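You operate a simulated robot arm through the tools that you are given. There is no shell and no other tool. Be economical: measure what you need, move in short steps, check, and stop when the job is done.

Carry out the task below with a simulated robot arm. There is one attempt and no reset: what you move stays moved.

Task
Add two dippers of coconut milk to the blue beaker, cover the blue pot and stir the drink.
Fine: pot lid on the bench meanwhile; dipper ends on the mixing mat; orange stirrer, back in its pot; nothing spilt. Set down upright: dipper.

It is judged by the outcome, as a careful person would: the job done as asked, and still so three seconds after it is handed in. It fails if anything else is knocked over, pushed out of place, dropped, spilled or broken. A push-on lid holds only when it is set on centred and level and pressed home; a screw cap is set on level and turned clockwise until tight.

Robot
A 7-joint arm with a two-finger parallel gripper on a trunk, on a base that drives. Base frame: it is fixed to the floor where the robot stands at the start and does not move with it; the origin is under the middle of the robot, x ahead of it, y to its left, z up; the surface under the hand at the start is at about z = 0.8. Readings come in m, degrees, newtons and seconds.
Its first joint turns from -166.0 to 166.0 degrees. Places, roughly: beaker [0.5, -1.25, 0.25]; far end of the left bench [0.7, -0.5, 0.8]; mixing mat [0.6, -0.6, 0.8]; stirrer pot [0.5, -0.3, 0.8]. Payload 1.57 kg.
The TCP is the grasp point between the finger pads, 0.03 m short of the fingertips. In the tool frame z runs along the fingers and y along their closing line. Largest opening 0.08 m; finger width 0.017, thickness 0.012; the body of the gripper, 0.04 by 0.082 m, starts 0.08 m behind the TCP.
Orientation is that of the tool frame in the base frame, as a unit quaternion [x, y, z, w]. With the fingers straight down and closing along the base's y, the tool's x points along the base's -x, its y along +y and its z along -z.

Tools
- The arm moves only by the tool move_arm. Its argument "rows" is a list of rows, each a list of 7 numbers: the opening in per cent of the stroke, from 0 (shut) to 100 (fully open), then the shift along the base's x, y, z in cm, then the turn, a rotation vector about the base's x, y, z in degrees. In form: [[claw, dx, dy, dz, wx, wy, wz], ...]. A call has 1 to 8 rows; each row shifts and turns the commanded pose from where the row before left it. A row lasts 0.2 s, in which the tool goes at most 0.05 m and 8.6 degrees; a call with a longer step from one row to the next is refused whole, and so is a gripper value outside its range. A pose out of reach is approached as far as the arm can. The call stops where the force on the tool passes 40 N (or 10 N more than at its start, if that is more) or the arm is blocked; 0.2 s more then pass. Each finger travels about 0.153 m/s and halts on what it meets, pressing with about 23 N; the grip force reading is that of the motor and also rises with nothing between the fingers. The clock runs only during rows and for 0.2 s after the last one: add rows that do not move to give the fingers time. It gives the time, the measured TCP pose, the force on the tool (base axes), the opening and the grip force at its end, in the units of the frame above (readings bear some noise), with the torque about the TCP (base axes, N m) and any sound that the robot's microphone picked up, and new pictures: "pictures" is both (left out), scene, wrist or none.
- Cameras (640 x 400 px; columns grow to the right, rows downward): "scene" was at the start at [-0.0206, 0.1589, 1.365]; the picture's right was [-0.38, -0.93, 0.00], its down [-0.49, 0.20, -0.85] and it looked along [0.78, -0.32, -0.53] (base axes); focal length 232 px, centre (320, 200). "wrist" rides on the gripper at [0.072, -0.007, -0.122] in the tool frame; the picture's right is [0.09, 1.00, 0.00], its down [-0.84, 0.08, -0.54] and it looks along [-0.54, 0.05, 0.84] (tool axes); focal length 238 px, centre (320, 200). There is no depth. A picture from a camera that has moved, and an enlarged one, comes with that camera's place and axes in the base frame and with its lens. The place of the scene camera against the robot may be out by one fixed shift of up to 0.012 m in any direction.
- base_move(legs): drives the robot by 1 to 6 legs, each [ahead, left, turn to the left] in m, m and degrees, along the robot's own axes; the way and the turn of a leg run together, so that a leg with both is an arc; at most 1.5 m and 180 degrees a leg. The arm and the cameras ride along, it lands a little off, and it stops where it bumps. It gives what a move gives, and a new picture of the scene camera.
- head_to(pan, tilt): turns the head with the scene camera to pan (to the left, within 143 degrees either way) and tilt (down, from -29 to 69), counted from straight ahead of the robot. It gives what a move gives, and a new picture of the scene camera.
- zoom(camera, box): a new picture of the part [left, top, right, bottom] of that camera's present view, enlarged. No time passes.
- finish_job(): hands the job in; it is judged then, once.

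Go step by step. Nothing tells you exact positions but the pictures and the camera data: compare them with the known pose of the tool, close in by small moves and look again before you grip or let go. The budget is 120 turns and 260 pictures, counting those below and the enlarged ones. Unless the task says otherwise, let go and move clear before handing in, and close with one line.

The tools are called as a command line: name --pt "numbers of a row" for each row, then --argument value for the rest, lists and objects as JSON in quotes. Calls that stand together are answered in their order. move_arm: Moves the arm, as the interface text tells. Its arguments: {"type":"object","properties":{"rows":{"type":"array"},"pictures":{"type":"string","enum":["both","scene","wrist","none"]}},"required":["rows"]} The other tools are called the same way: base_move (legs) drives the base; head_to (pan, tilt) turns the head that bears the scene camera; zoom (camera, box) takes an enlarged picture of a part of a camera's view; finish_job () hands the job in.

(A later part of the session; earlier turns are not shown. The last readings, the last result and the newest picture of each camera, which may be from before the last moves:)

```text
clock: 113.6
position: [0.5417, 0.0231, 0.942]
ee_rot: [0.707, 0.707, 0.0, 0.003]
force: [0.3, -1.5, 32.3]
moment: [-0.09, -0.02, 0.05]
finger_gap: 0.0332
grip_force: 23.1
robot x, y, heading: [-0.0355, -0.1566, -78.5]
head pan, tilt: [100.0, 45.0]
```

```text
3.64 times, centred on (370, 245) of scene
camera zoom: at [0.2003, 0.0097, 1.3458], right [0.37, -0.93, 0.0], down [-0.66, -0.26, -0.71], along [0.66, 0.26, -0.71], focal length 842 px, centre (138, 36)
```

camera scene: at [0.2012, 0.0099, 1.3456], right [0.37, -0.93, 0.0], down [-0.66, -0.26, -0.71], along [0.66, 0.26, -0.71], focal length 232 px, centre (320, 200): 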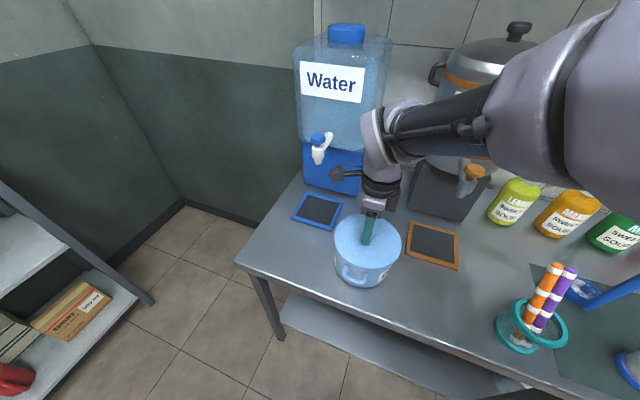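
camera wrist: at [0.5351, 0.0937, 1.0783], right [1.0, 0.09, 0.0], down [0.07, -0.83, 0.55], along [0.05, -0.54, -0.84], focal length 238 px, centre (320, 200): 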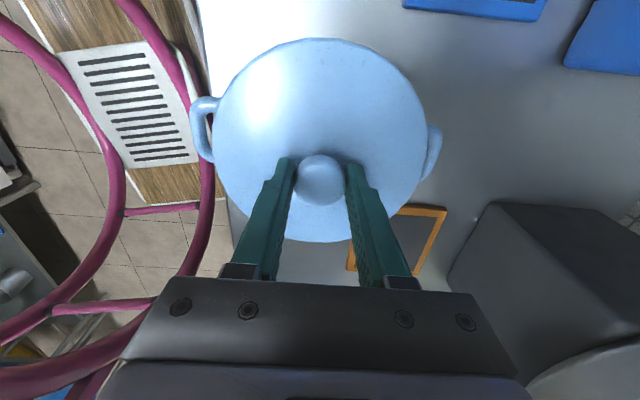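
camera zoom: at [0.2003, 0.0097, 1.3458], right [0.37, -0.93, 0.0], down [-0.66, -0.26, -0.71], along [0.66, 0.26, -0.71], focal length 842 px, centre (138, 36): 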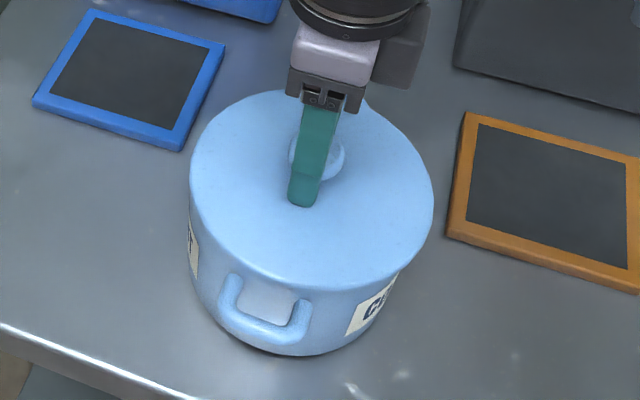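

move_arm --pt "0 0 0 -0.3 0 0 0" --pt "0 0 0 -0.3 0 0 0" --pt "0 0 0 0 0 0 0" --pictures "none"

```text
clock: 114.0
position: [0.5414, 0.0227, 0.9414]
ee_rot: [0.707, 0.707, 0.001, 0.002]
force: [0.4, 0.0, 5.8]
moment: [-0.05, 0.51, 0.09]
finger_gap: 0.0328
grip_force: 23.0
robot x, y, heading: [-0.0361, -0.1569, -78.4]
head pan, tilt: [100.0, 45.0]
stopped in row 2: the force on the tool passed its limit at 46 N (the readings are from after the stop); the commanded pose is now the measured one
```

No snap yet. As happened earlier, pressing with the open fingertips straddling the knob seats it; opening and pressing on the lid evenly.

move_arm --pt "100 0 0 0.1 0 0 0" --pt "100 0 0 0 0 0 0" --pt "100 0 0.3 0 0 0 0" --pt "100 0 0 0 0 0 0" --pictures "wrist"

move_arm --pt "100 0 0 -0.3 0 0 0" --pt "100 0 0 -0.3 0 0 0" --pt "100 0 0 -0.3 0 0 0" --pt "100 0 0 -0.3 0 0 0" --pt "100 0 0 -0.3 0 0 0" --pt "100 0 0 0 0 0 0" --pictures "none"

zoom --camera "scene" --box '[310, 190, 430, 300]'

```text
clock: 115.0
position: [0.5418, 0.0243, 0.941]
ee_rot: [0.708, 0.706, 0.0, 0.002]
force: [1.0, -9.3, 11.6]
moment: [-0.19, 0.46, 0.33]
finger_gap: 0.0787
grip_force: 0.1
robot x, y, heading: [-0.0418, -0.1589, -78.4]
head pan, tilt: [100.0, 45.0]
heard: snap
camera wrist: at [0.5349, 0.0972, 1.0632], right [1.0, 0.09, 0.0], down [0.07, -0.84, 0.55], along [0.05, -0.54, -0.84], focal length 238 px, centre (320, 200)
```

wrist: 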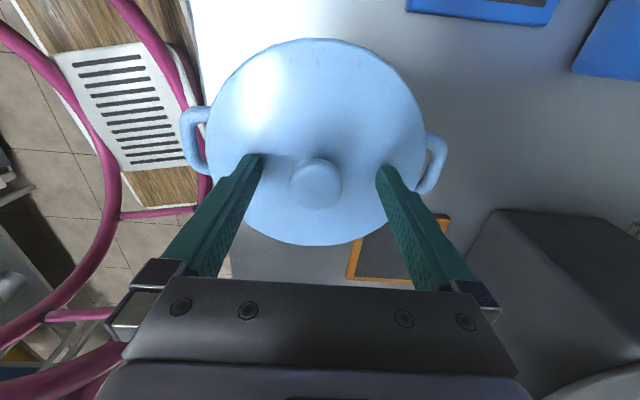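

```text
clock: 115.5
position: [0.5428, 0.0255, 0.9408]
ee_rot: [0.708, 0.707, 0.002, 0.003]
force: [-3.0, -3.9, 9.9]
moment: [-0.13, 0.57, 0.17]
finger_gap: 0.0801
grip_force: 0.1
robot x, y, heading: [-0.0396, -0.1589, -78.6]
head pan, tilt: [100.0, 45.0]
stopped in row 2: the force on the tool passed its limit at 45 N (the readings are from after the stop); the commanded pose is now the measured one
```

```text
3.64 times, centred on (370, 245) of scene
camera zoom: at [0.2007, 0.0096, 1.3457], right [0.37, -0.93, 0.0], down [-0.66, -0.26, -0.71], along [0.66, 0.26, -0.71], focal length 842 px, centre (138, 36)
```

zoom: 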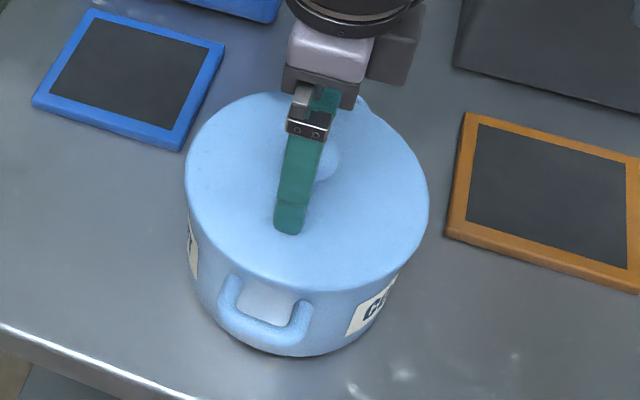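

A snap was heard as the fingers opened, and the lid top is back at its original seated height. Backing off to inspect how it sits.

move_arm --pt "100 0 0 1 0 0 0" --pt "100 0 0 4 0 0 0" --pt "100 0 0 4 0 0 0" --pt "100 0 0 4 0 0 0" --pt "100 0 0 0 0 0 0" --pictures "wrist"

zoom --camera "scene" --box '[310, 190, 430, 300]'

zoom --camera "wrist" --box '[240, 20, 400, 140]'

```text
clock: 116.7
position: [0.5424, 0.0233, 1.0709]
ee_rot: [0.708, 0.706, 0.001, 0.002]
force: [0.0, -0.6, 1.1]
moment: [0.01, 0.02, -0.01]
finger_gap: 0.0802
grip_force: 0.1
robot x, y, heading: [-0.0405, -0.1581, -78.5]
head pan, tilt: [100.0, 45.0]
camera wrist: at [0.5358, 0.0958, 1.1923], right [1.0, 0.09, 0.01], down [0.07, -0.84, 0.54], along [0.05, -0.54, -0.84], focal length 238 px, centre (320, 200)
```

wrist: 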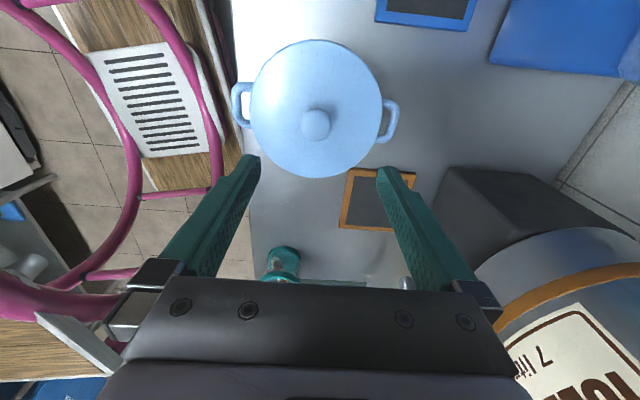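

```text
3.64 times, centred on (370, 245) of scene
camera zoom: at [0.2012, 0.0099, 1.3455], right [0.37, -0.93, 0.0], down [-0.66, -0.26, -0.71], along [0.66, 0.26, -0.71], focal length 842 px, centre (138, 36)
```

zoom: 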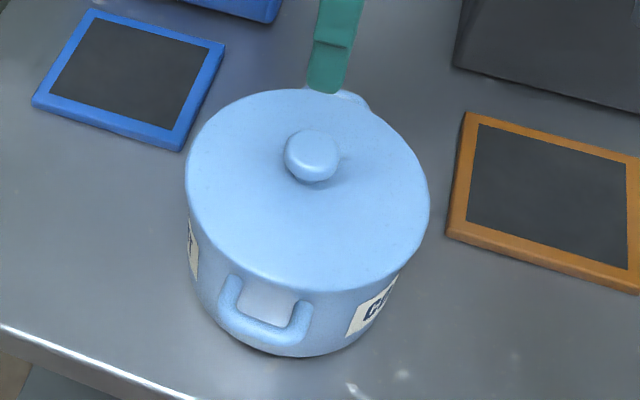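

```text
3.33 times, centred on (320, 80) of wrist
camera zoom: at [0.5358, 0.0958, 1.1923], right [1.0, 0.09, 0.01], down [0.07, -0.84, 0.54], along [0.05, -0.54, -0.84], focal length 794 px, centre (320, 600)
```

zoom: 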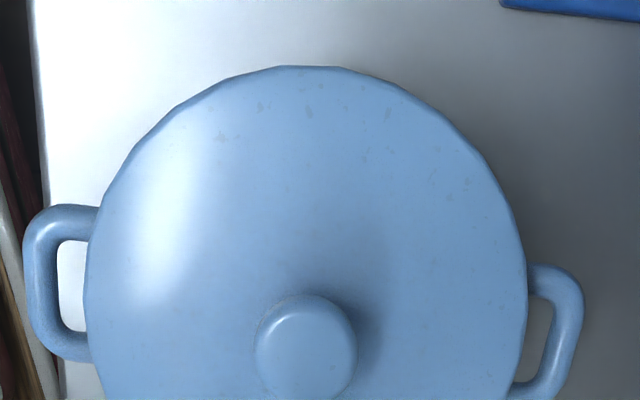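

The lid looks centred and level. As a check I press the knob from above with closed fingers; if it weren't home it would snap.

move_arm --pt "0 -0.3 0.35 0 0 0 0" --pt "0 0 0 0 0 0 0" --pt "0 0 0 -4 0 0 0" --pt "0 0 0 -4 0 0 0" --pt "0 0 0 -1.5 0 0 0" --pt "0 0 0 0 0 0 0" --pictures "wrist"

move_arm --pt "0 0 0 -0.4 0 0 0" --pt "0 0 0 -0.4 0 0 0" --pt "0 0 0 -0.4 0 0 0" --pt "0 0 0 -0.4 0 0 0" --pt "0 0 0 -0.4 0 0 0" --pt "0 0 0 -0.4 0 0 0" --pt "0 0 0 -0.4 0 0 0" --pt "0 0 0 -0.4 0 0 0" --pictures "none"

zoom --camera "scene" --box '[310, 190, 430, 300]'

```text
clock: 118.1
position: [0.5409, 0.0285, 0.9748]
ee_rot: [0.707, 0.707, 0.003, 0.003]
force: [0.6, 0.0, -0.6]
moment: [-0.01, -0.01, 0.05]
finger_gap: 0.0002
grip_force: 20.8
robot x, y, heading: [-0.039, -0.1591, -78.5]
head pan, tilt: [100.0, 45.0]
camera wrist: at [0.5326, 0.102, 1.0964], right [1.0, 0.09, 0.01], down [0.07, -0.84, 0.54], along [0.05, -0.54, -0.84], focal length 238 px, centre (320, 200)
```

wrist: 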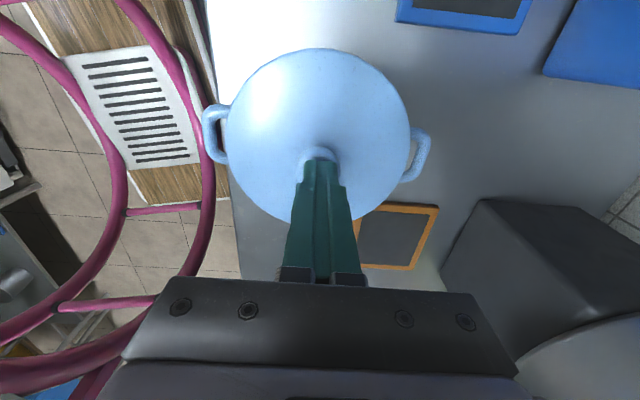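

```text
clock: 119.0
position: [0.5411, 0.0296, 0.9701]
ee_rot: [0.708, 0.706, 0.004, 0.004]
force: [-4.6, -2.1, 8.9]
moment: [-0.09, 0.18, -0.03]
finger_gap: 0.0
grip_force: 21.3
robot x, y, heading: [-0.0335, -0.1572, -78.6]
head pan, tilt: [100.0, 45.0]
stopped in row 4: the force on the tool passed its limit at 45 N (the readings are from after the stop); the commanded pose is now the measured one
```

```text
3.64 times, centred on (370, 245) of scene
camera zoom: at [0.2006, 0.0096, 1.3456], right [0.37, -0.93, 0.0], down [-0.66, -0.26, -0.71], along [0.66, 0.26, -0.71], focal length 842 px, centre (138, 36)
```

zoom: 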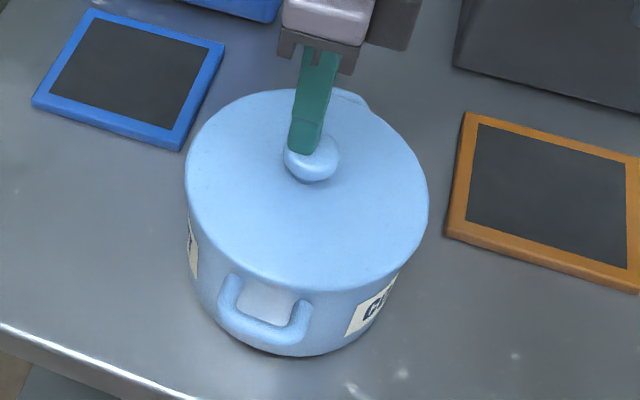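

Solid, no further snap: the lid is home. Rising and moving over to view the stirrers.

move_arm --pt "0 0 0 4 0 0 0" --pt "0 0 0 4 0 0 0" --pt "60 0 -3 3.5 0 0 0" --pt "60 0 -4.5 2 0 0 0" --pt "60 0 -4.5 2 0 0 0" --pt "60 0 -4.5 0 0 0 0" --pt "60 0 -4.5 0 0 0 0" --pt "60 0 -4.5 0 0 0 0" --pictures "wrist"

head_to --pan 60 --tilt 42

zoom --camera "wrist" --box '[220, 60, 420, 220]'

zoom --camera "scene" --box '[300, 150, 460, 300]'

```text
clock: 120.8
position: [0.542, -0.2228, 1.1259]
ee_rot: [0.708, 0.707, 0.004, 0.004]
force: [-0.1, 0.5, -0.1]
moment: [-0.09, -0.02, -0.05]
finger_gap: 0.0479
grip_force: 0.0
robot x, y, heading: [-0.0432, -0.1597, -78.4]
head pan, tilt: [100.0, 45.0]
camera wrist: at [0.5332, -0.151, 1.2474], right [1.0, 0.09, 0.01], down [0.07, -0.84, 0.54], along [0.06, -0.54, -0.84], focal length 238 px, centre (320, 200)
```

wrist: 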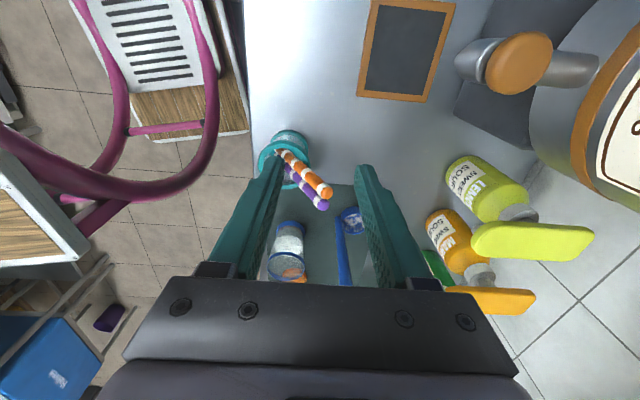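

```text
clock: 121.8
position: [0.542, -0.223, 1.1258]
ee_rot: [0.708, 0.706, 0.005, 0.003]
force: [0.1, 0.6, -0.1]
moment: [0.01, 0.0, 0.0]
finger_gap: 0.0479
grip_force: 0.0
robot x, y, heading: [-0.039, -0.1613, -78.7]
head pan, tilt: [60.0, 42.0]
camera scene: at [0.2047, -0.0465, 1.3499], right [-0.32, -0.95, 0.0], down [-0.63, 0.21, -0.74], along [0.7, -0.24, -0.67], focal length 232 px, centre (320, 200)
```

scene: 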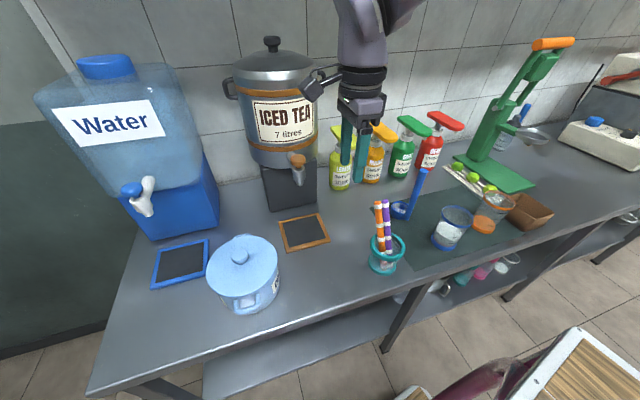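

```text
2.50 times, centred on (320, 140) of wrist
camera zoom: at [0.5335, -0.1514, 1.2473], right [1.0, 0.09, 0.01], down [0.07, -0.84, 0.54], along [0.06, -0.54, -0.84], focal length 596 px, centre (320, 350)
```

zoom: 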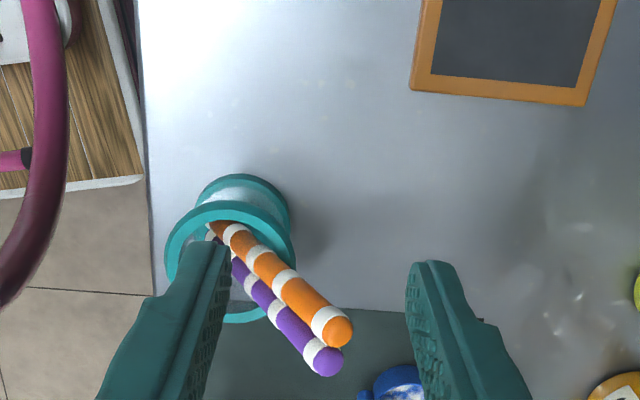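

```text
2.67 times, centred on (380, 225) of scene
camera zoom: at [0.2047, -0.0465, 1.3499], right [-0.32, -0.95, 0.0], down [-0.63, 0.21, -0.74], along [0.7, -0.24, -0.67], focal length 618 px, centre (160, 133)
```

zoom: 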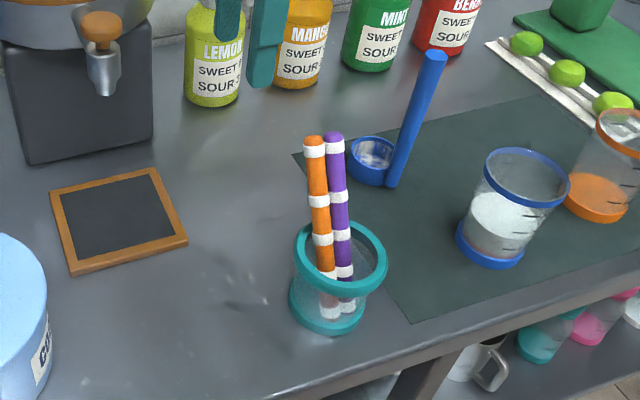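

Stirrers lean ~30° toward +x; orange top ≈ (0.562, -0.314, 0.968), bottom ≈ (0.471, -0.314, 0.808), with the purple beside it on the −y side. I tilt the tool 29.6° to match and approach along its axis.

move_arm --pt "60 1.36 -2.2 -1 0 7.4 0" --pt "60 1.36 -2.2 -1 0 7.4 0" --pt "60 1.36 -2.2 -1 0 7.4 0" --pt "60 1.36 -2.1 -1 0 7.4 0" --pt "60 0 0 0 0 0 0"

zoom --camera "wrist" --box '[220, 60, 420, 220]'

zoom --camera "scene" --box '[320, 110, 480, 290]'

```text
clock: 123.0
position: [0.5937, -0.3121, 1.0838]
ee_rot: [0.686, 0.683, -0.177, -0.177]
force: [0.7, 0.2, 0.1]
moment: [0.01, 0.03, -0.01]
finger_gap: 0.048
grip_force: 0.1
robot x, y, heading: [-0.0368, -0.159, -78.8]
head pan, tilt: [60.0, 42.0]
camera scene: at [0.2045, -0.0465, 1.3499], right [-0.32, -0.95, 0.0], down [-0.63, 0.21, -0.74], along [0.7, -0.24, -0.67], focal length 232 px, centre (320, 200)
camera wrist: at [0.6472, -0.2408, 1.1934], right [0.87, 0.09, -0.48], down [0.33, -0.84, 0.44], along [-0.37, -0.54, -0.76], focal length 238 px, centre (320, 200)
```

scene: 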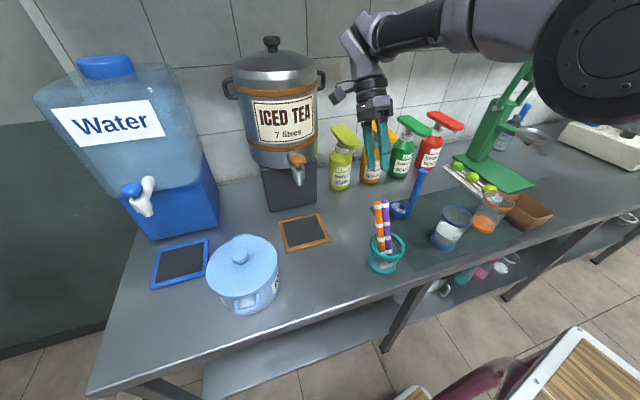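
wrist: 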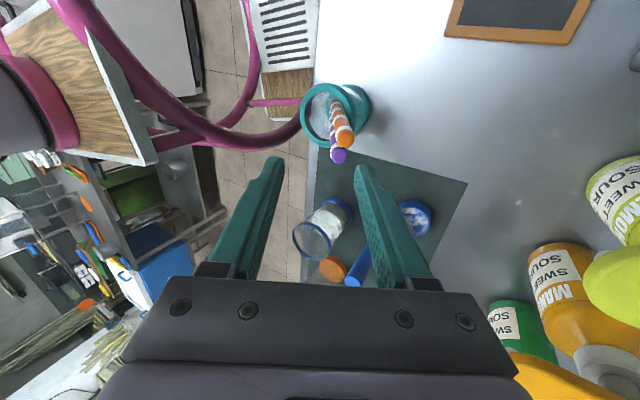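

```text
2.50 times, centred on (320, 140) of wrist
camera zoom: at [0.6472, -0.2408, 1.1934], right [0.87, 0.09, -0.48], down [0.33, -0.84, 0.44], along [-0.37, -0.54, -0.76], focal length 596 px, centre (320, 350)
```

zoom: 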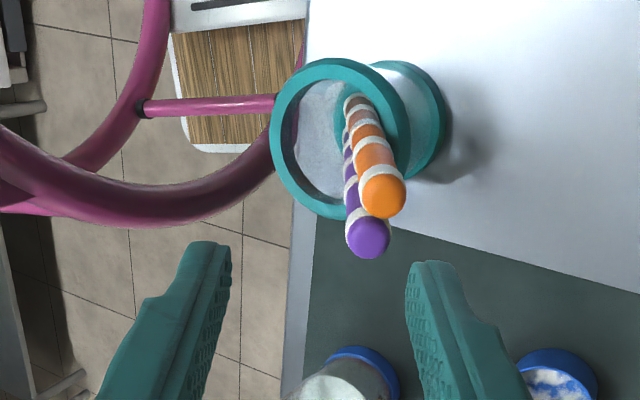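

```text
2.22 times, centred on (400, 200) of scene
camera zoom: at [0.2045, -0.0465, 1.3499], right [-0.32, -0.95, 0.0], down [-0.63, 0.21, -0.74], along [0.7, -0.24, -0.67], focal length 515 px, centre (142, 200)
```

zoom: 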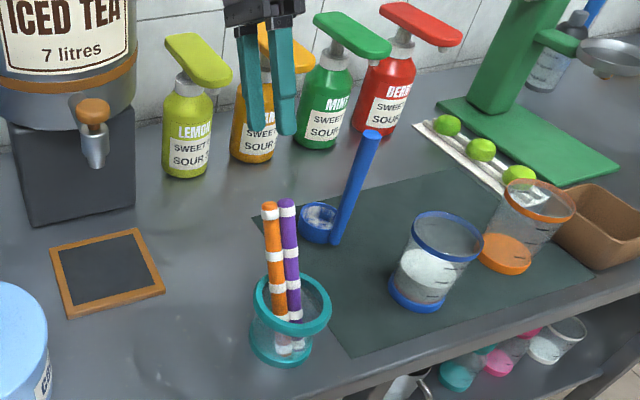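

The axis is aligned. Shift sideways onto the stirrer's line, then half-way down the axis, and check.

move_arm --pt "80 2.6 0 -1.4 0 0 0" --pt "80 -1.87 0 -3.2 0 0 0" --pt "80 -1.87 0 -3.2 0 0 0" --pt "80 0 0 0 0 0 0" --pictures "wrist"

zoom --camera "wrist" --box '[220, 80, 420, 240]'

zoom --camera "scene" --box '[320, 130, 480, 290]'

```text
clock: 124.0
position: [0.5835, -0.312, 1.005]
ee_rot: [0.686, 0.683, -0.178, -0.177]
force: [0.2, -0.5, 0.7]
moment: [0.0, 0.0, -0.04]
finger_gap: 0.0641
grip_force: 0.1
robot x, y, heading: [-0.0402, -0.1608, -78.5]
head pan, tilt: [60.0, 42.0]
camera wrist: at [0.6357, -0.2398, 1.1149], right [0.87, 0.09, -0.48], down [0.33, -0.84, 0.44], along [-0.37, -0.54, -0.76], focal length 238 px, centre (320, 200)
```

wrist: 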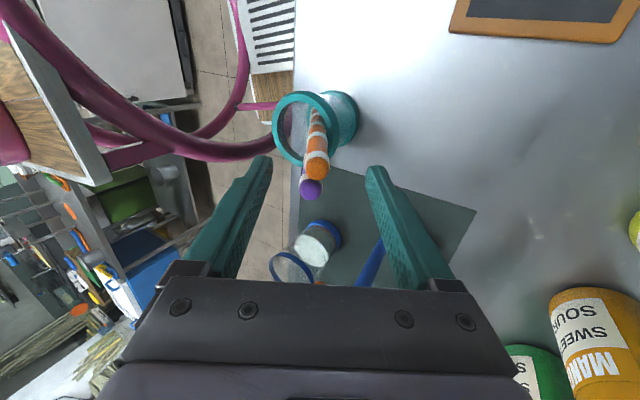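

```text
2.50 times, centred on (320, 160) of wrist
camera zoom: at [0.6357, -0.2398, 1.1149], right [0.87, 0.09, -0.48], down [0.33, -0.84, 0.44], along [-0.37, -0.54, -0.76], focal length 596 px, centre (320, 300)
```

zoom: 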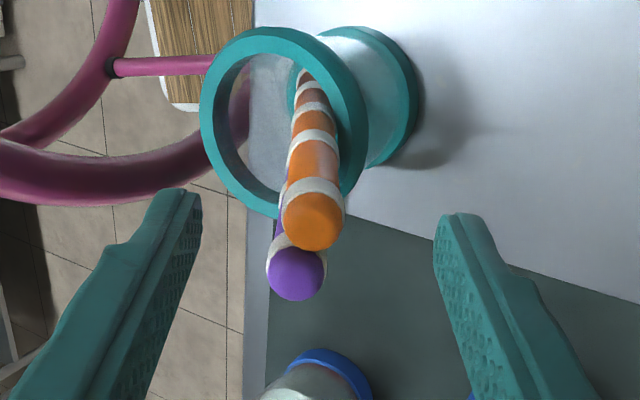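

```text
2.50 times, centred on (400, 210) of scene
camera zoom: at [0.2047, -0.0466, 1.3499], right [-0.32, -0.95, 0.0], down [-0.63, 0.21, -0.74], along [0.7, -0.24, -0.67], focal length 579 px, centre (120, 175)
```

zoom: 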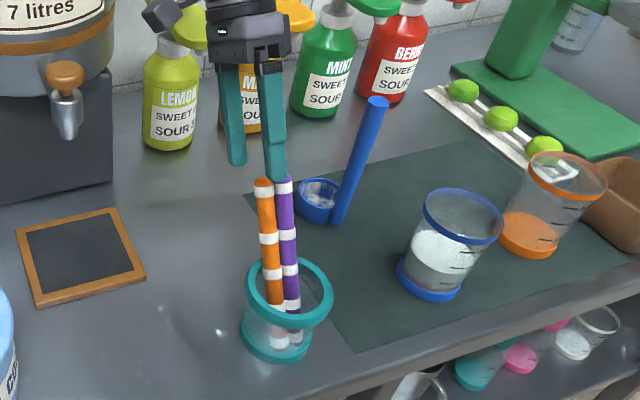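

Nicely lined up, purple clear of the fingers. Advancing along the axis the remaining 7.4 cm and gripping.

move_arm --pt "80 -1.23 -0.25 -2.15 0 0 0" --pt "80 -1.23 0 -2.15 0 0 0" --pt "80 -1.22 0 -2.15 0 0 0" --pt "80 0 0 0 0 0 0" --pictures "none"

zoom --camera "wrist" --box '[200, 80, 440, 280]'

zoom --camera "scene" --box '[320, 150, 460, 290]'

```text
clock: 125.0
position: [0.5455, -0.3138, 0.9437]
ee_rot: [0.686, 0.684, -0.177, -0.177]
force: [-0.6, 0.1, 0.0]
moment: [-0.02, -0.03, 0.0]
finger_gap: 0.064
grip_force: 0.0
robot x, y, heading: [-0.0361, -0.1603, -78.3]
head pan, tilt: [60.0, 42.0]
```

```text
2.00 times, centred on (320, 180) of wrist
camera zoom: at [0.5989, -0.2427, 1.0525], right [0.87, 0.09, -0.48], down [0.33, -0.84, 0.44], along [-0.37, -0.54, -0.76], focal length 477 px, centre (320, 240)
```

zoom: 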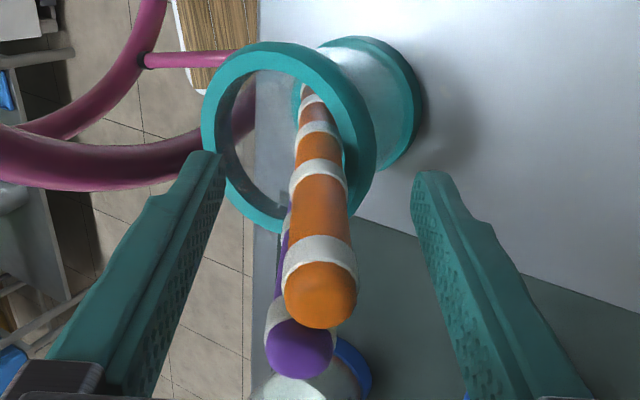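

```text
2.86 times, centred on (390, 220) of scene
camera zoom: at [0.2047, -0.0466, 1.3499], right [-0.32, -0.95, 0.0], down [-0.63, 0.21, -0.74], along [0.7, -0.24, -0.67], focal length 662 px, centre (120, 143)
```

zoom: 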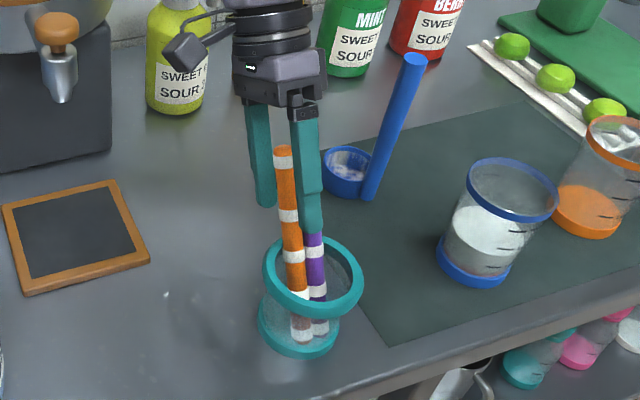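

move_arm --pt "0 0 0 0 0 0 0" --pt "0 0 0 0 0 0 0" --pt "0 0 0 0 0 0 0" --pictures "none"

zoom --camera "wrist" --box '[200, 80, 440, 280]'

zoom --camera "scene" --box '[320, 150, 460, 290]'

```text
clock: 125.8
position: [0.5468, -0.3151, 0.9424]
ee_rot: [0.686, 0.683, -0.177, -0.177]
force: [-0.7, 0.2, 1.5]
moment: [-0.02, 0.23, -0.02]
finger_gap: 0.017
grip_force: 23.4
robot x, y, heading: [-0.038, -0.1608, -78.4]
head pan, tilt: [60.0, 42.0]
```

```text
2.00 times, centred on (320, 180) of wrist
camera zoom: at [0.5989, -0.2428, 1.0527], right [0.87, 0.09, -0.48], down [0.33, -0.84, 0.44], along [-0.37, -0.54, -0.76], focal length 477 px, centre (320, 240)
```

zoom: 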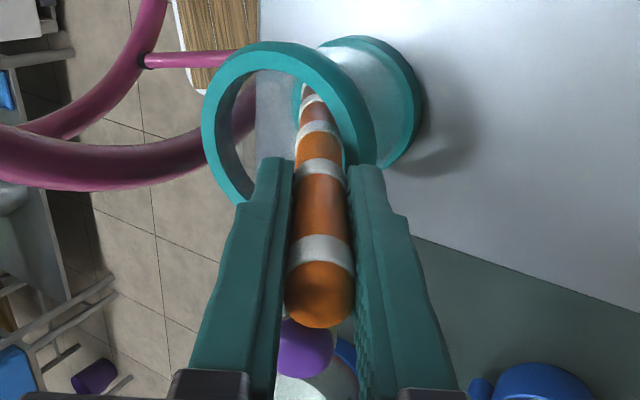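

```text
2.86 times, centred on (390, 220) of scene
camera zoom: at [0.2046, -0.0466, 1.3499], right [-0.32, -0.95, 0.0], down [-0.63, 0.21, -0.74], along [0.7, -0.24, -0.67], focal length 662 px, centre (120, 143)
```

zoom: 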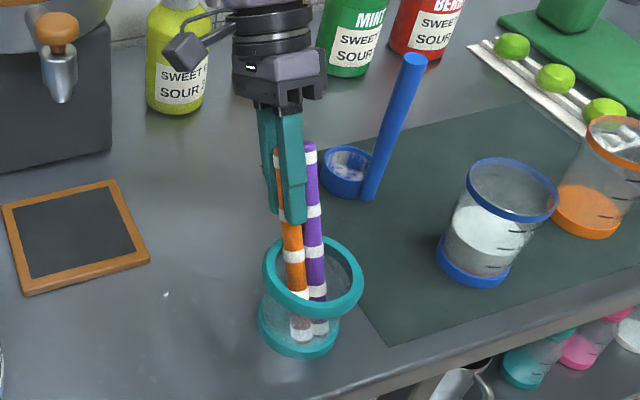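

Orange gripped, purple free. Drawing it out along its axis.

move_arm --pt "0 0.5 0 0.87 0 0 0" --pt "0 1.0 0 1.74 0 0 0" --pt "0 1.5 0 2.6 0 0 0" --pt "0 1.5 0 2.6 0 0 0" --pt "0 1.5 0 2.6 0 0 0" --pt "0 0 0 2 0 0 0" --pt "0 0 0 0 0 0 0"

zoom --camera "scene" --box '[320, 120, 460, 290]'

```text
clock: 127.4
position: [0.6064, -0.314, 1.0655]
ee_rot: [0.686, 0.684, -0.176, -0.178]
force: [-0.3, -0.2, -0.3]
moment: [0.03, -0.01, 0.01]
finger_gap: 0.017
grip_force: 23.1
robot x, y, heading: [-0.04, -0.1589, -78.6]
head pan, tilt: [60.0, 42.0]
camera scene: at [0.2048, -0.0465, 1.3499], right [-0.32, -0.95, 0.0], down [-0.63, 0.21, -0.74], along [0.7, -0.24, -0.67], focal length 232 px, centre (320, 200)
camera wrist: at [0.6601, -0.2419, 1.1755], right [0.87, 0.09, -0.48], down [0.33, -0.84, 0.44], along [-0.37, -0.54, -0.76], focal length 238 px, centre (320, 200)
```

scene: 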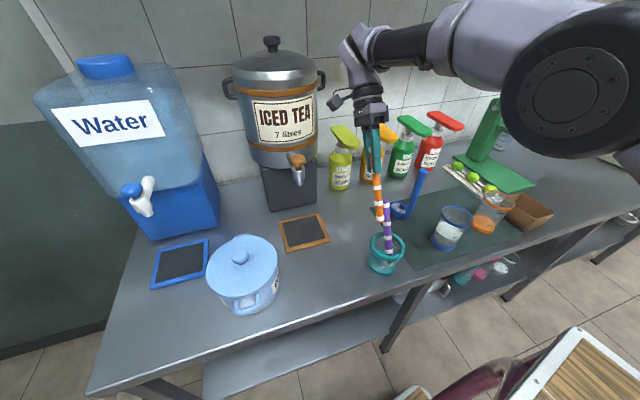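
wrist: 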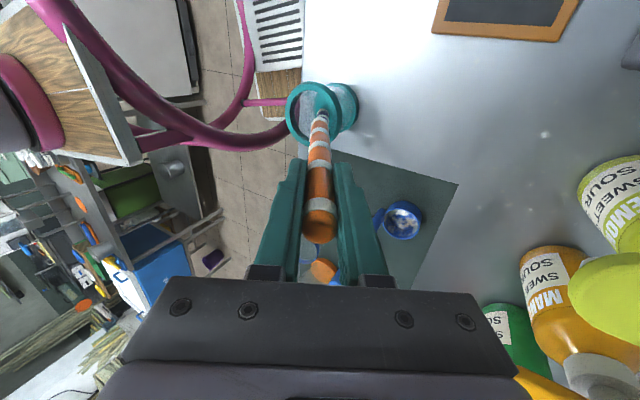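

```text
2.35 times, centred on (390, 205) of scene
camera zoom: at [0.2048, -0.0465, 1.3499], right [-0.32, -0.95, 0.0], down [-0.63, 0.21, -0.74], along [0.7, -0.24, -0.67], focal length 545 px, centre (155, 188)
```

zoom: 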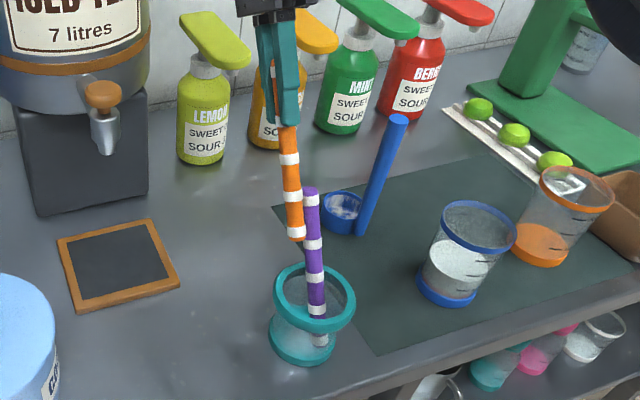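

The orange stirrer is out; purple remains in the pot. Raising, straightening upright and moving over the beaker.

move_arm --pt "0 0 0 4 0 0 0" --pt "0 0 0 4.5 0 0 0" --pt "0 -1.72 -3.83 0 0 -4.93 0" --pt "0 -1.72 -3.83 0 0 -4.93 0" --pt "0 -1.72 -3.83 0 0 -4.93 0" --pt "0 -1.72 -3.83 0 0 -4.93 0" --pt "0 -1.72 -3.83 0 0 -4.93 0" --pt "0 -1.72 -3.83 0 0 -4.93 0" --pictures "wrist"

zoom --camera "scene" --box '[370, 130, 530, 290]'

zoom --camera "wrist" --box '[220, 60, 420, 220]'

```text
clock: 129.2
position: [0.5048, -0.5452, 1.1516]
ee_rot: [0.708, 0.706, 0.004, 0.003]
force: [0.3, 0.6, -0.4]
moment: [-0.09, 0.03, 0.02]
finger_gap: 0.0167
grip_force: 22.5
robot x, y, heading: [-0.0351, -0.1591, -78.5]
head pan, tilt: [60.0, 42.0]
camera wrist: at [0.4971, -0.4727, 1.2724], right [1.0, 0.09, 0.01], down [0.07, -0.84, 0.54], along [0.06, -0.54, -0.84], focal length 238 px, centre (320, 200)
```

wrist: 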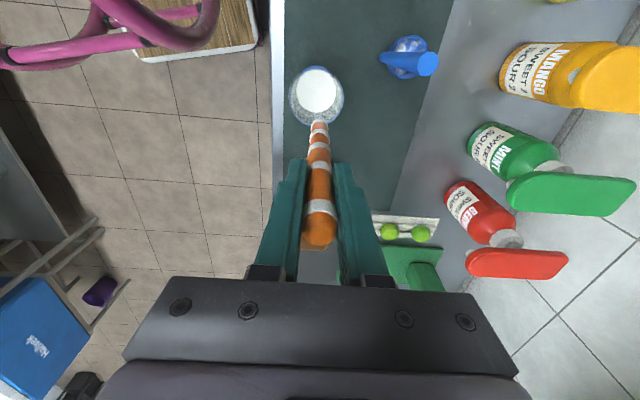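

```text
2.50 times, centred on (450, 210) of scene
camera zoom: at [0.2051, -0.046, 1.3498], right [-0.32, -0.95, 0.0], down [-0.63, 0.21, -0.74], along [0.7, -0.24, -0.67], focal length 579 px, centre (-5, 175)
```

zoom: 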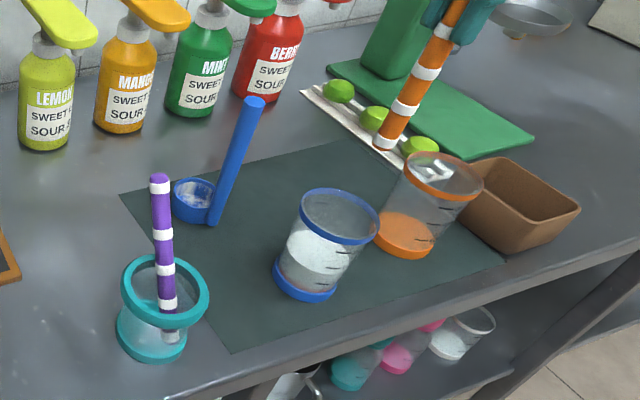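

```text
2.50 times, centred on (320, 140) of wrist
camera zoom: at [0.4971, -0.4727, 1.2724], right [1.0, 0.09, 0.01], down [0.07, -0.84, 0.54], along [0.06, -0.54, -0.84], focal length 596 px, centre (320, 350)
```

zoom: 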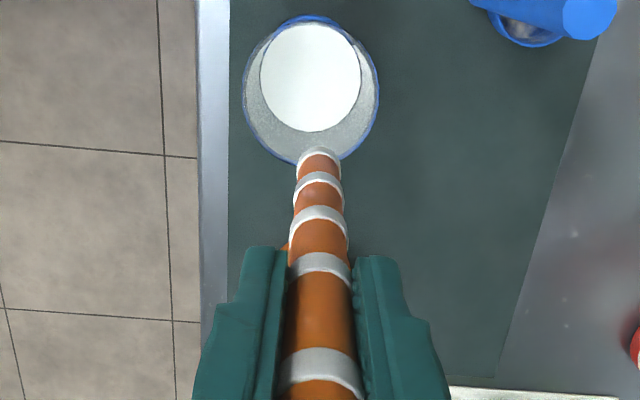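

The beaker centre is ≈ (0.502, -0.534). Shifting 1.1 cm and lowering the stirrer to just above the rim for a check.

move_arm --pt "0 -0.2 1.1 0 0 0 0" --pt "0 0 0 -3 0 0 0" --pt "0 0 0 -3 0 0 0" --pt "0 0 0 0 0 0 0" --pictures "none"

zoom --camera "scene" --box '[370, 130, 530, 290]'

zoom --camera "wrist" --box '[220, 60, 420, 220]'

```text
clock: 130.2
position: [0.5011, -0.5339, 1.0883]
ee_rot: [0.709, 0.706, 0.004, 0.003]
force: [-0.4, 0.3, 0.0]
moment: [-0.01, -0.02, 0.02]
finger_gap: 0.0168
grip_force: 23.2
robot x, y, heading: [-0.0387, -0.1576, -78.7]
head pan, tilt: [60.0, 42.0]
```

```text
2.50 times, centred on (450, 210) of scene
camera zoom: at [0.2046, -0.0466, 1.3499], right [-0.32, -0.95, 0.0], down [-0.63, 0.21, -0.74], along [0.7, -0.24, -0.67], focal length 579 px, centre (-5, 175)
```

zoom: 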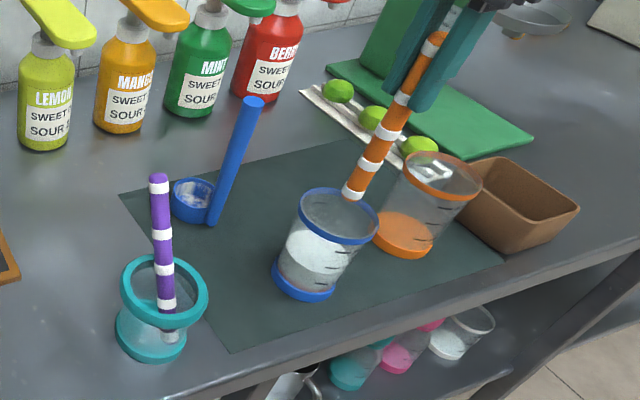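

```text
2.50 times, centred on (320, 140) of wrist
camera zoom: at [0.4926, -0.4624, 1.2108], right [1.0, 0.09, 0.01], down [0.07, -0.84, 0.54], along [0.06, -0.54, -0.84], focal length 596 px, centre (320, 350)
```

zoom: 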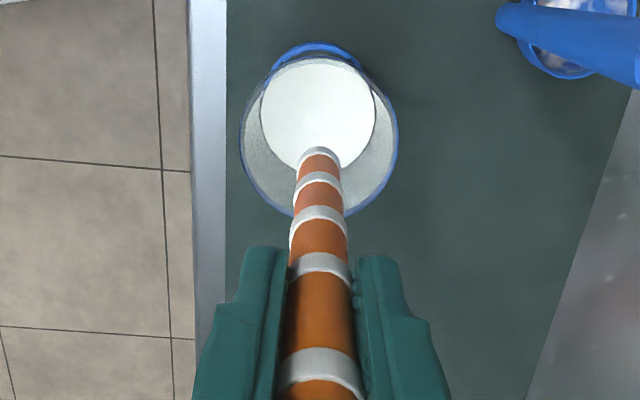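

Centred over the opening. Lowering into the drink.

move_arm --pt "0 0 0.1 -2 0 0 0" --pt "0 0 0 -2 0 0 0" --pt "0 0 0 -2 0 0 0" --pt "0 0 0 -1.5 0 0 0" --pt "0 0 0 -1.5 0 0 0" --pt "0 0 0 -1.3 0 0 0" --pt "0 0 0 0 0 0 0" --pictures "none"

zoom --camera "scene" --box '[370, 130, 530, 290]'

zoom --camera "wrist" --box '[220, 60, 420, 220]'

```text
clock: 131.8
position: [0.5027, -0.5338, 0.9875]
ee_rot: [0.708, 0.706, 0.004, 0.003]
force: [0.2, -0.1, -0.3]
moment: [-0.01, -0.01, -0.03]
finger_gap: 0.0172
grip_force: 23.2
robot x, y, heading: [-0.0367, -0.1581, -78.4]
head pan, tilt: [60.0, 42.0]
```

```text
2.50 times, centred on (450, 210) of scene
camera zoom: at [0.2046, -0.0466, 1.3499], right [-0.32, -0.95, 0.0], down [-0.63, 0.21, -0.74], along [0.7, -0.24, -0.67], focal length 579 px, centre (-5, 175)
```

zoom: 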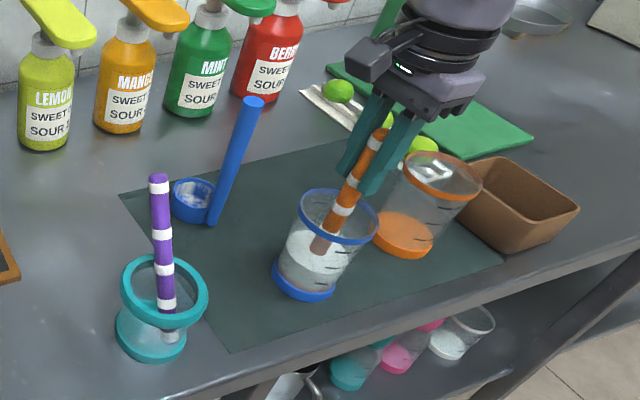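

```text
2.50 times, centred on (320, 140) of wrist
camera zoom: at [0.4938, -0.461, 1.1095], right [1.0, 0.09, 0.01], down [0.07, -0.84, 0.54], along [0.06, -0.54, -0.84], focal length 596 px, centre (320, 350)
```

zoom: 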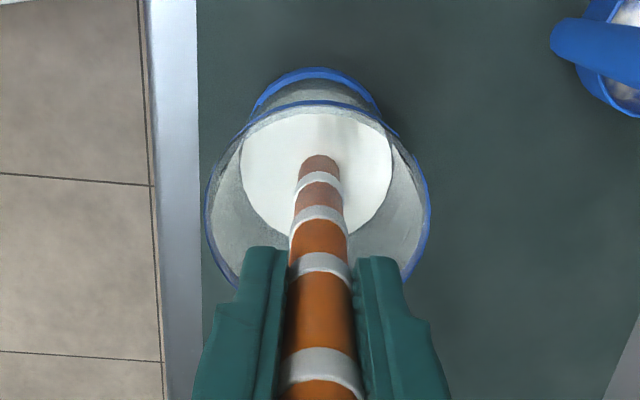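

The stirrer is centred and dipped in the milk. Stirring in 1.4 cm circles.

move_arm --pt "0 0.7 0 -0.5 0 0 0" --pt "0 0.7 0 0 0 0 0" --pictures "none"

move_arm --pt "0 -0.41 1.0 0 0 0 0" --pt "0 -1.0 0.41 0 0 0 0" --pt "0 -1.0 -0.41 0 0 0 0" --pt "0 -0.41 -1.0 0 0 0 0" --pt "0 0.41 -1.0 0 0 0 0" --pt "0 1.0 -0.41 0 0 0 0" --pt "0 1.0 0.41 0 0 0 0" --pt "0 0.41 1.0 0 0 0 0" --pictures "none"

zoom --camera "scene" --box '[370, 130, 530, 290]'

move_arm --pt "0 -0.41 1.0 0 0 0 0" --pt "0 -1.0 0.41 0 0 0 0" --pt "0 -1.0 -0.41 0 0 0 0" --pt "0 -0.41 -1.0 0 0 0 0" --pt "0 0.41 -1.0 0 0 0 0" --pt "0 1.0 -0.41 0 0 0 0" --pt "0 1.0 0.41 0 0 0 0" --pt "0 0.41 1.0 0 0 0 0" --pictures "none"

move_arm --pt "0 -0.41 1.0 0 0 0 0" --pt "0 -1.0 0.41 0 0 0 0" --pt "0 -1.0 -0.41 0 0 0 0" --pt "0 -0.41 -1.0 0 0 0 0" --pt "0 0.41 -1.0 0 0 0 0" --pt "0 1.0 -0.41 0 0 0 0" --pt "0 1.0 0.41 0 0 0 0" --pt "0 0.41 1.0 0 0 0 0" --pictures "none"

zoom --camera "scene" --box '[370, 130, 530, 290]'

```text
clock: 132.4
position: [0.5151, -0.5324, 0.9816]
ee_rot: [0.709, 0.705, 0.004, 0.002]
force: [-0.1, -0.1, 0.0]
moment: [0.01, 0.01, 0.0]
finger_gap: 0.0168
grip_force: 23.6
robot x, y, heading: [-0.0392, -0.1578, -78.2]
head pan, tilt: [60.0, 42.0]
```

```text
clock: 134.2
position: [0.5163, -0.5331, 0.9826]
ee_rot: [0.708, 0.706, 0.004, 0.003]
force: [0.5, 0.1, 0.0]
moment: [0.02, 0.02, 0.03]
finger_gap: 0.0172
grip_force: 22.8
robot x, y, heading: [-0.0356, -0.1561, -78.1]
head pan, tilt: [60.0, 42.0]
```

```text
2.50 times, centred on (450, 210) of scene
camera zoom: at [0.2046, -0.0467, 1.3499], right [-0.32, -0.95, 0.0], down [-0.63, 0.21, -0.74], along [0.7, -0.24, -0.67], focal length 579 px, centre (-5, 175)
```

zoom: 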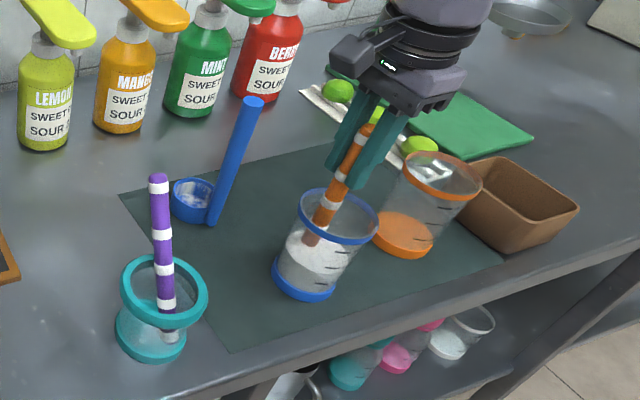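

```text
clock: 136.0
position: [0.5157, -0.5334, 0.9804]
ee_rot: [0.708, 0.706, 0.004, 0.003]
force: [0.0, -0.5, 0.1]
moment: [0.0, 0.0, 0.0]
finger_gap: 0.0171
grip_force: 22.9
robot x, y, heading: [-0.0373, -0.1577, -78.7]
head pan, tilt: [60.0, 42.0]
```

```text
clock: 137.8
position: [0.5161, -0.5338, 0.983]
ee_rot: [0.709, 0.705, 0.003, 0.002]
force: [0.5, 0.7, 0.3]
moment: [0.03, -0.02, -0.01]
finger_gap: 0.0172
grip_force: 22.8
robot x, y, heading: [-0.0372, -0.1586, -78.4]
head pan, tilt: [60.0, 42.0]
```

```text
2.50 times, centred on (450, 210) of scene
camera zoom: at [0.2046, -0.0467, 1.3499], right [-0.32, -0.95, 0.0], down [-0.63, 0.21, -0.74], along [0.7, -0.24, -0.67], focal length 579 px, centre (-5, 175)
```

zoom: 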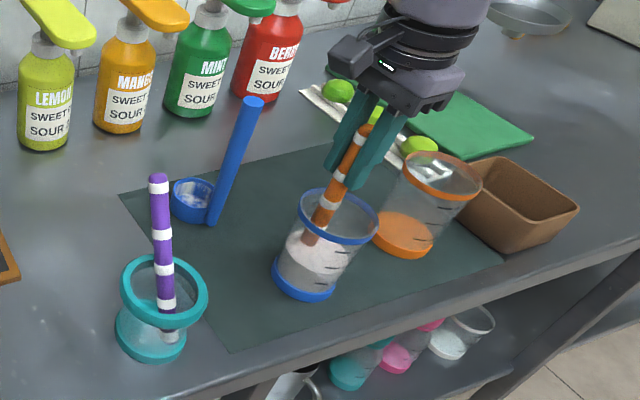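

The drink is blending. A few more circles, slightly deeper.

move_arm --pt "0 -0.41 1.0 -0.3 0 0 0" --pt "0 -1.0 0.41 -0.3 0 0 0" --pt "0 -1.0 -0.41 0 0 0 0" --pt "0 -0.41 -1.0 0 0 0 0" --pt "0 0.41 -1.0 0 0 0 0" --pt "0 1.0 -0.41 0 0 0 0" --pt "0 1.0 0.41 0 0 0 0" --pt "0 0.41 1.0 0 0 0 0" --pictures "none"

move_arm --pt "0 -0.41 1.0 0 0 0 0" --pt "0 -1.0 0.41 0 0 0 0" --pt "0 -1.0 -0.41 0 0 0 0" --pt "0 -0.41 -1.0 0 0 0 0" --pt "0 0.41 -1.0 0 0 0 0" --pt "0 1.0 -0.41 0 0 0 0" --pt "0 1.0 0.41 0 0 0 0" --pt "0 0.41 1.0 0 0 0 0" --pictures "none"

move_arm --pt "0 -0.41 1.0 0 0 0 0" --pt "0 -1.0 0.41 0 0 0 0" --pt "0 -1.0 -0.41 0 0 0 0" --pt "0 -0.41 -1.0 0 0 0 0" --pt "0 0.41 -1.0 0 0 0 0" --pt "0 1.0 -0.41 0 0 0 0" --pt "0 1.0 0.41 0 0 0 0" --pt "0 0.41 1.0 0 0 0 0" --pictures "none"

zoom --camera "scene" --box '[400, 180, 500, 270]'

zoom --camera "wrist" --box '[220, 60, 420, 220]'

```text
clock: 139.6
position: [0.5169, -0.5331, 0.9758]
ee_rot: [0.708, 0.706, 0.004, 0.004]
force: [-0.3, -1.1, 0.5]
moment: [0.02, 0.0, 0.02]
finger_gap: 0.017
grip_force: 23.0
robot x, y, heading: [-0.0326, -0.1587, -78.6]
head pan, tilt: [60.0, 42.0]
```

```text
clock: 141.4
position: [0.5157, -0.5312, 0.9755]
ee_rot: [0.709, 0.706, 0.004, 0.003]
force: [-0.3, 0.1, -0.8]
moment: [-0.02, -0.02, 0.0]
finger_gap: 0.0171
grip_force: 23.3
robot x, y, heading: [-0.0404, -0.1604, -78.4]
head pan, tilt: [60.0, 42.0]
```

```text
clock: 143.2
position: [0.5139, -0.5325, 0.9738]
ee_rot: [0.708, 0.706, 0.004, 0.003]
force: [-0.1, -0.2, -0.6]
moment: [0.03, 0.01, 0.05]
finger_gap: 0.0169
grip_force: 23.3
robot x, y, heading: [-0.0367, -0.1597, -78.4]
head pan, tilt: [60.0, 42.0]
```

```text
4.44 times, centred on (450, 225) of scene
camera zoom: at [0.2046, -0.0467, 1.3499], right [-0.32, -0.95, 0.0], down [-0.63, 0.21, -0.74], along [0.7, -0.24, -0.67], focal length 1030 px, centre (-258, 89)
```

zoom: 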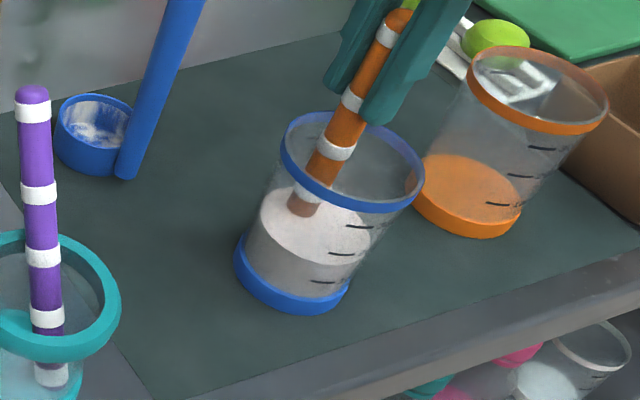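

```text
2.50 times, centred on (320, 140) of wrist
camera zoom: at [0.5072, -0.4611, 1.0971], right [1.0, 0.09, 0.01], down [0.07, -0.84, 0.54], along [0.06, -0.54, -0.84], focal length 596 px, centre (320, 350)
```

zoom: 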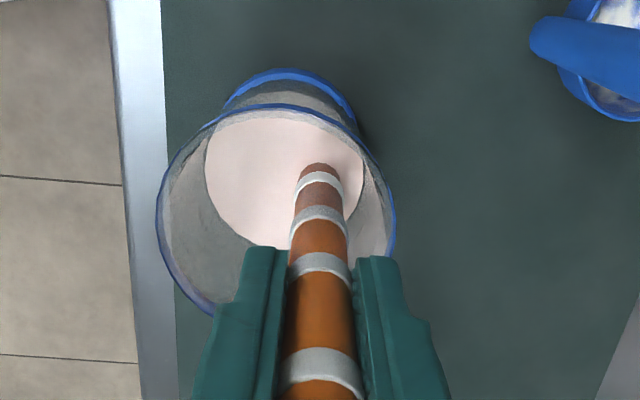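

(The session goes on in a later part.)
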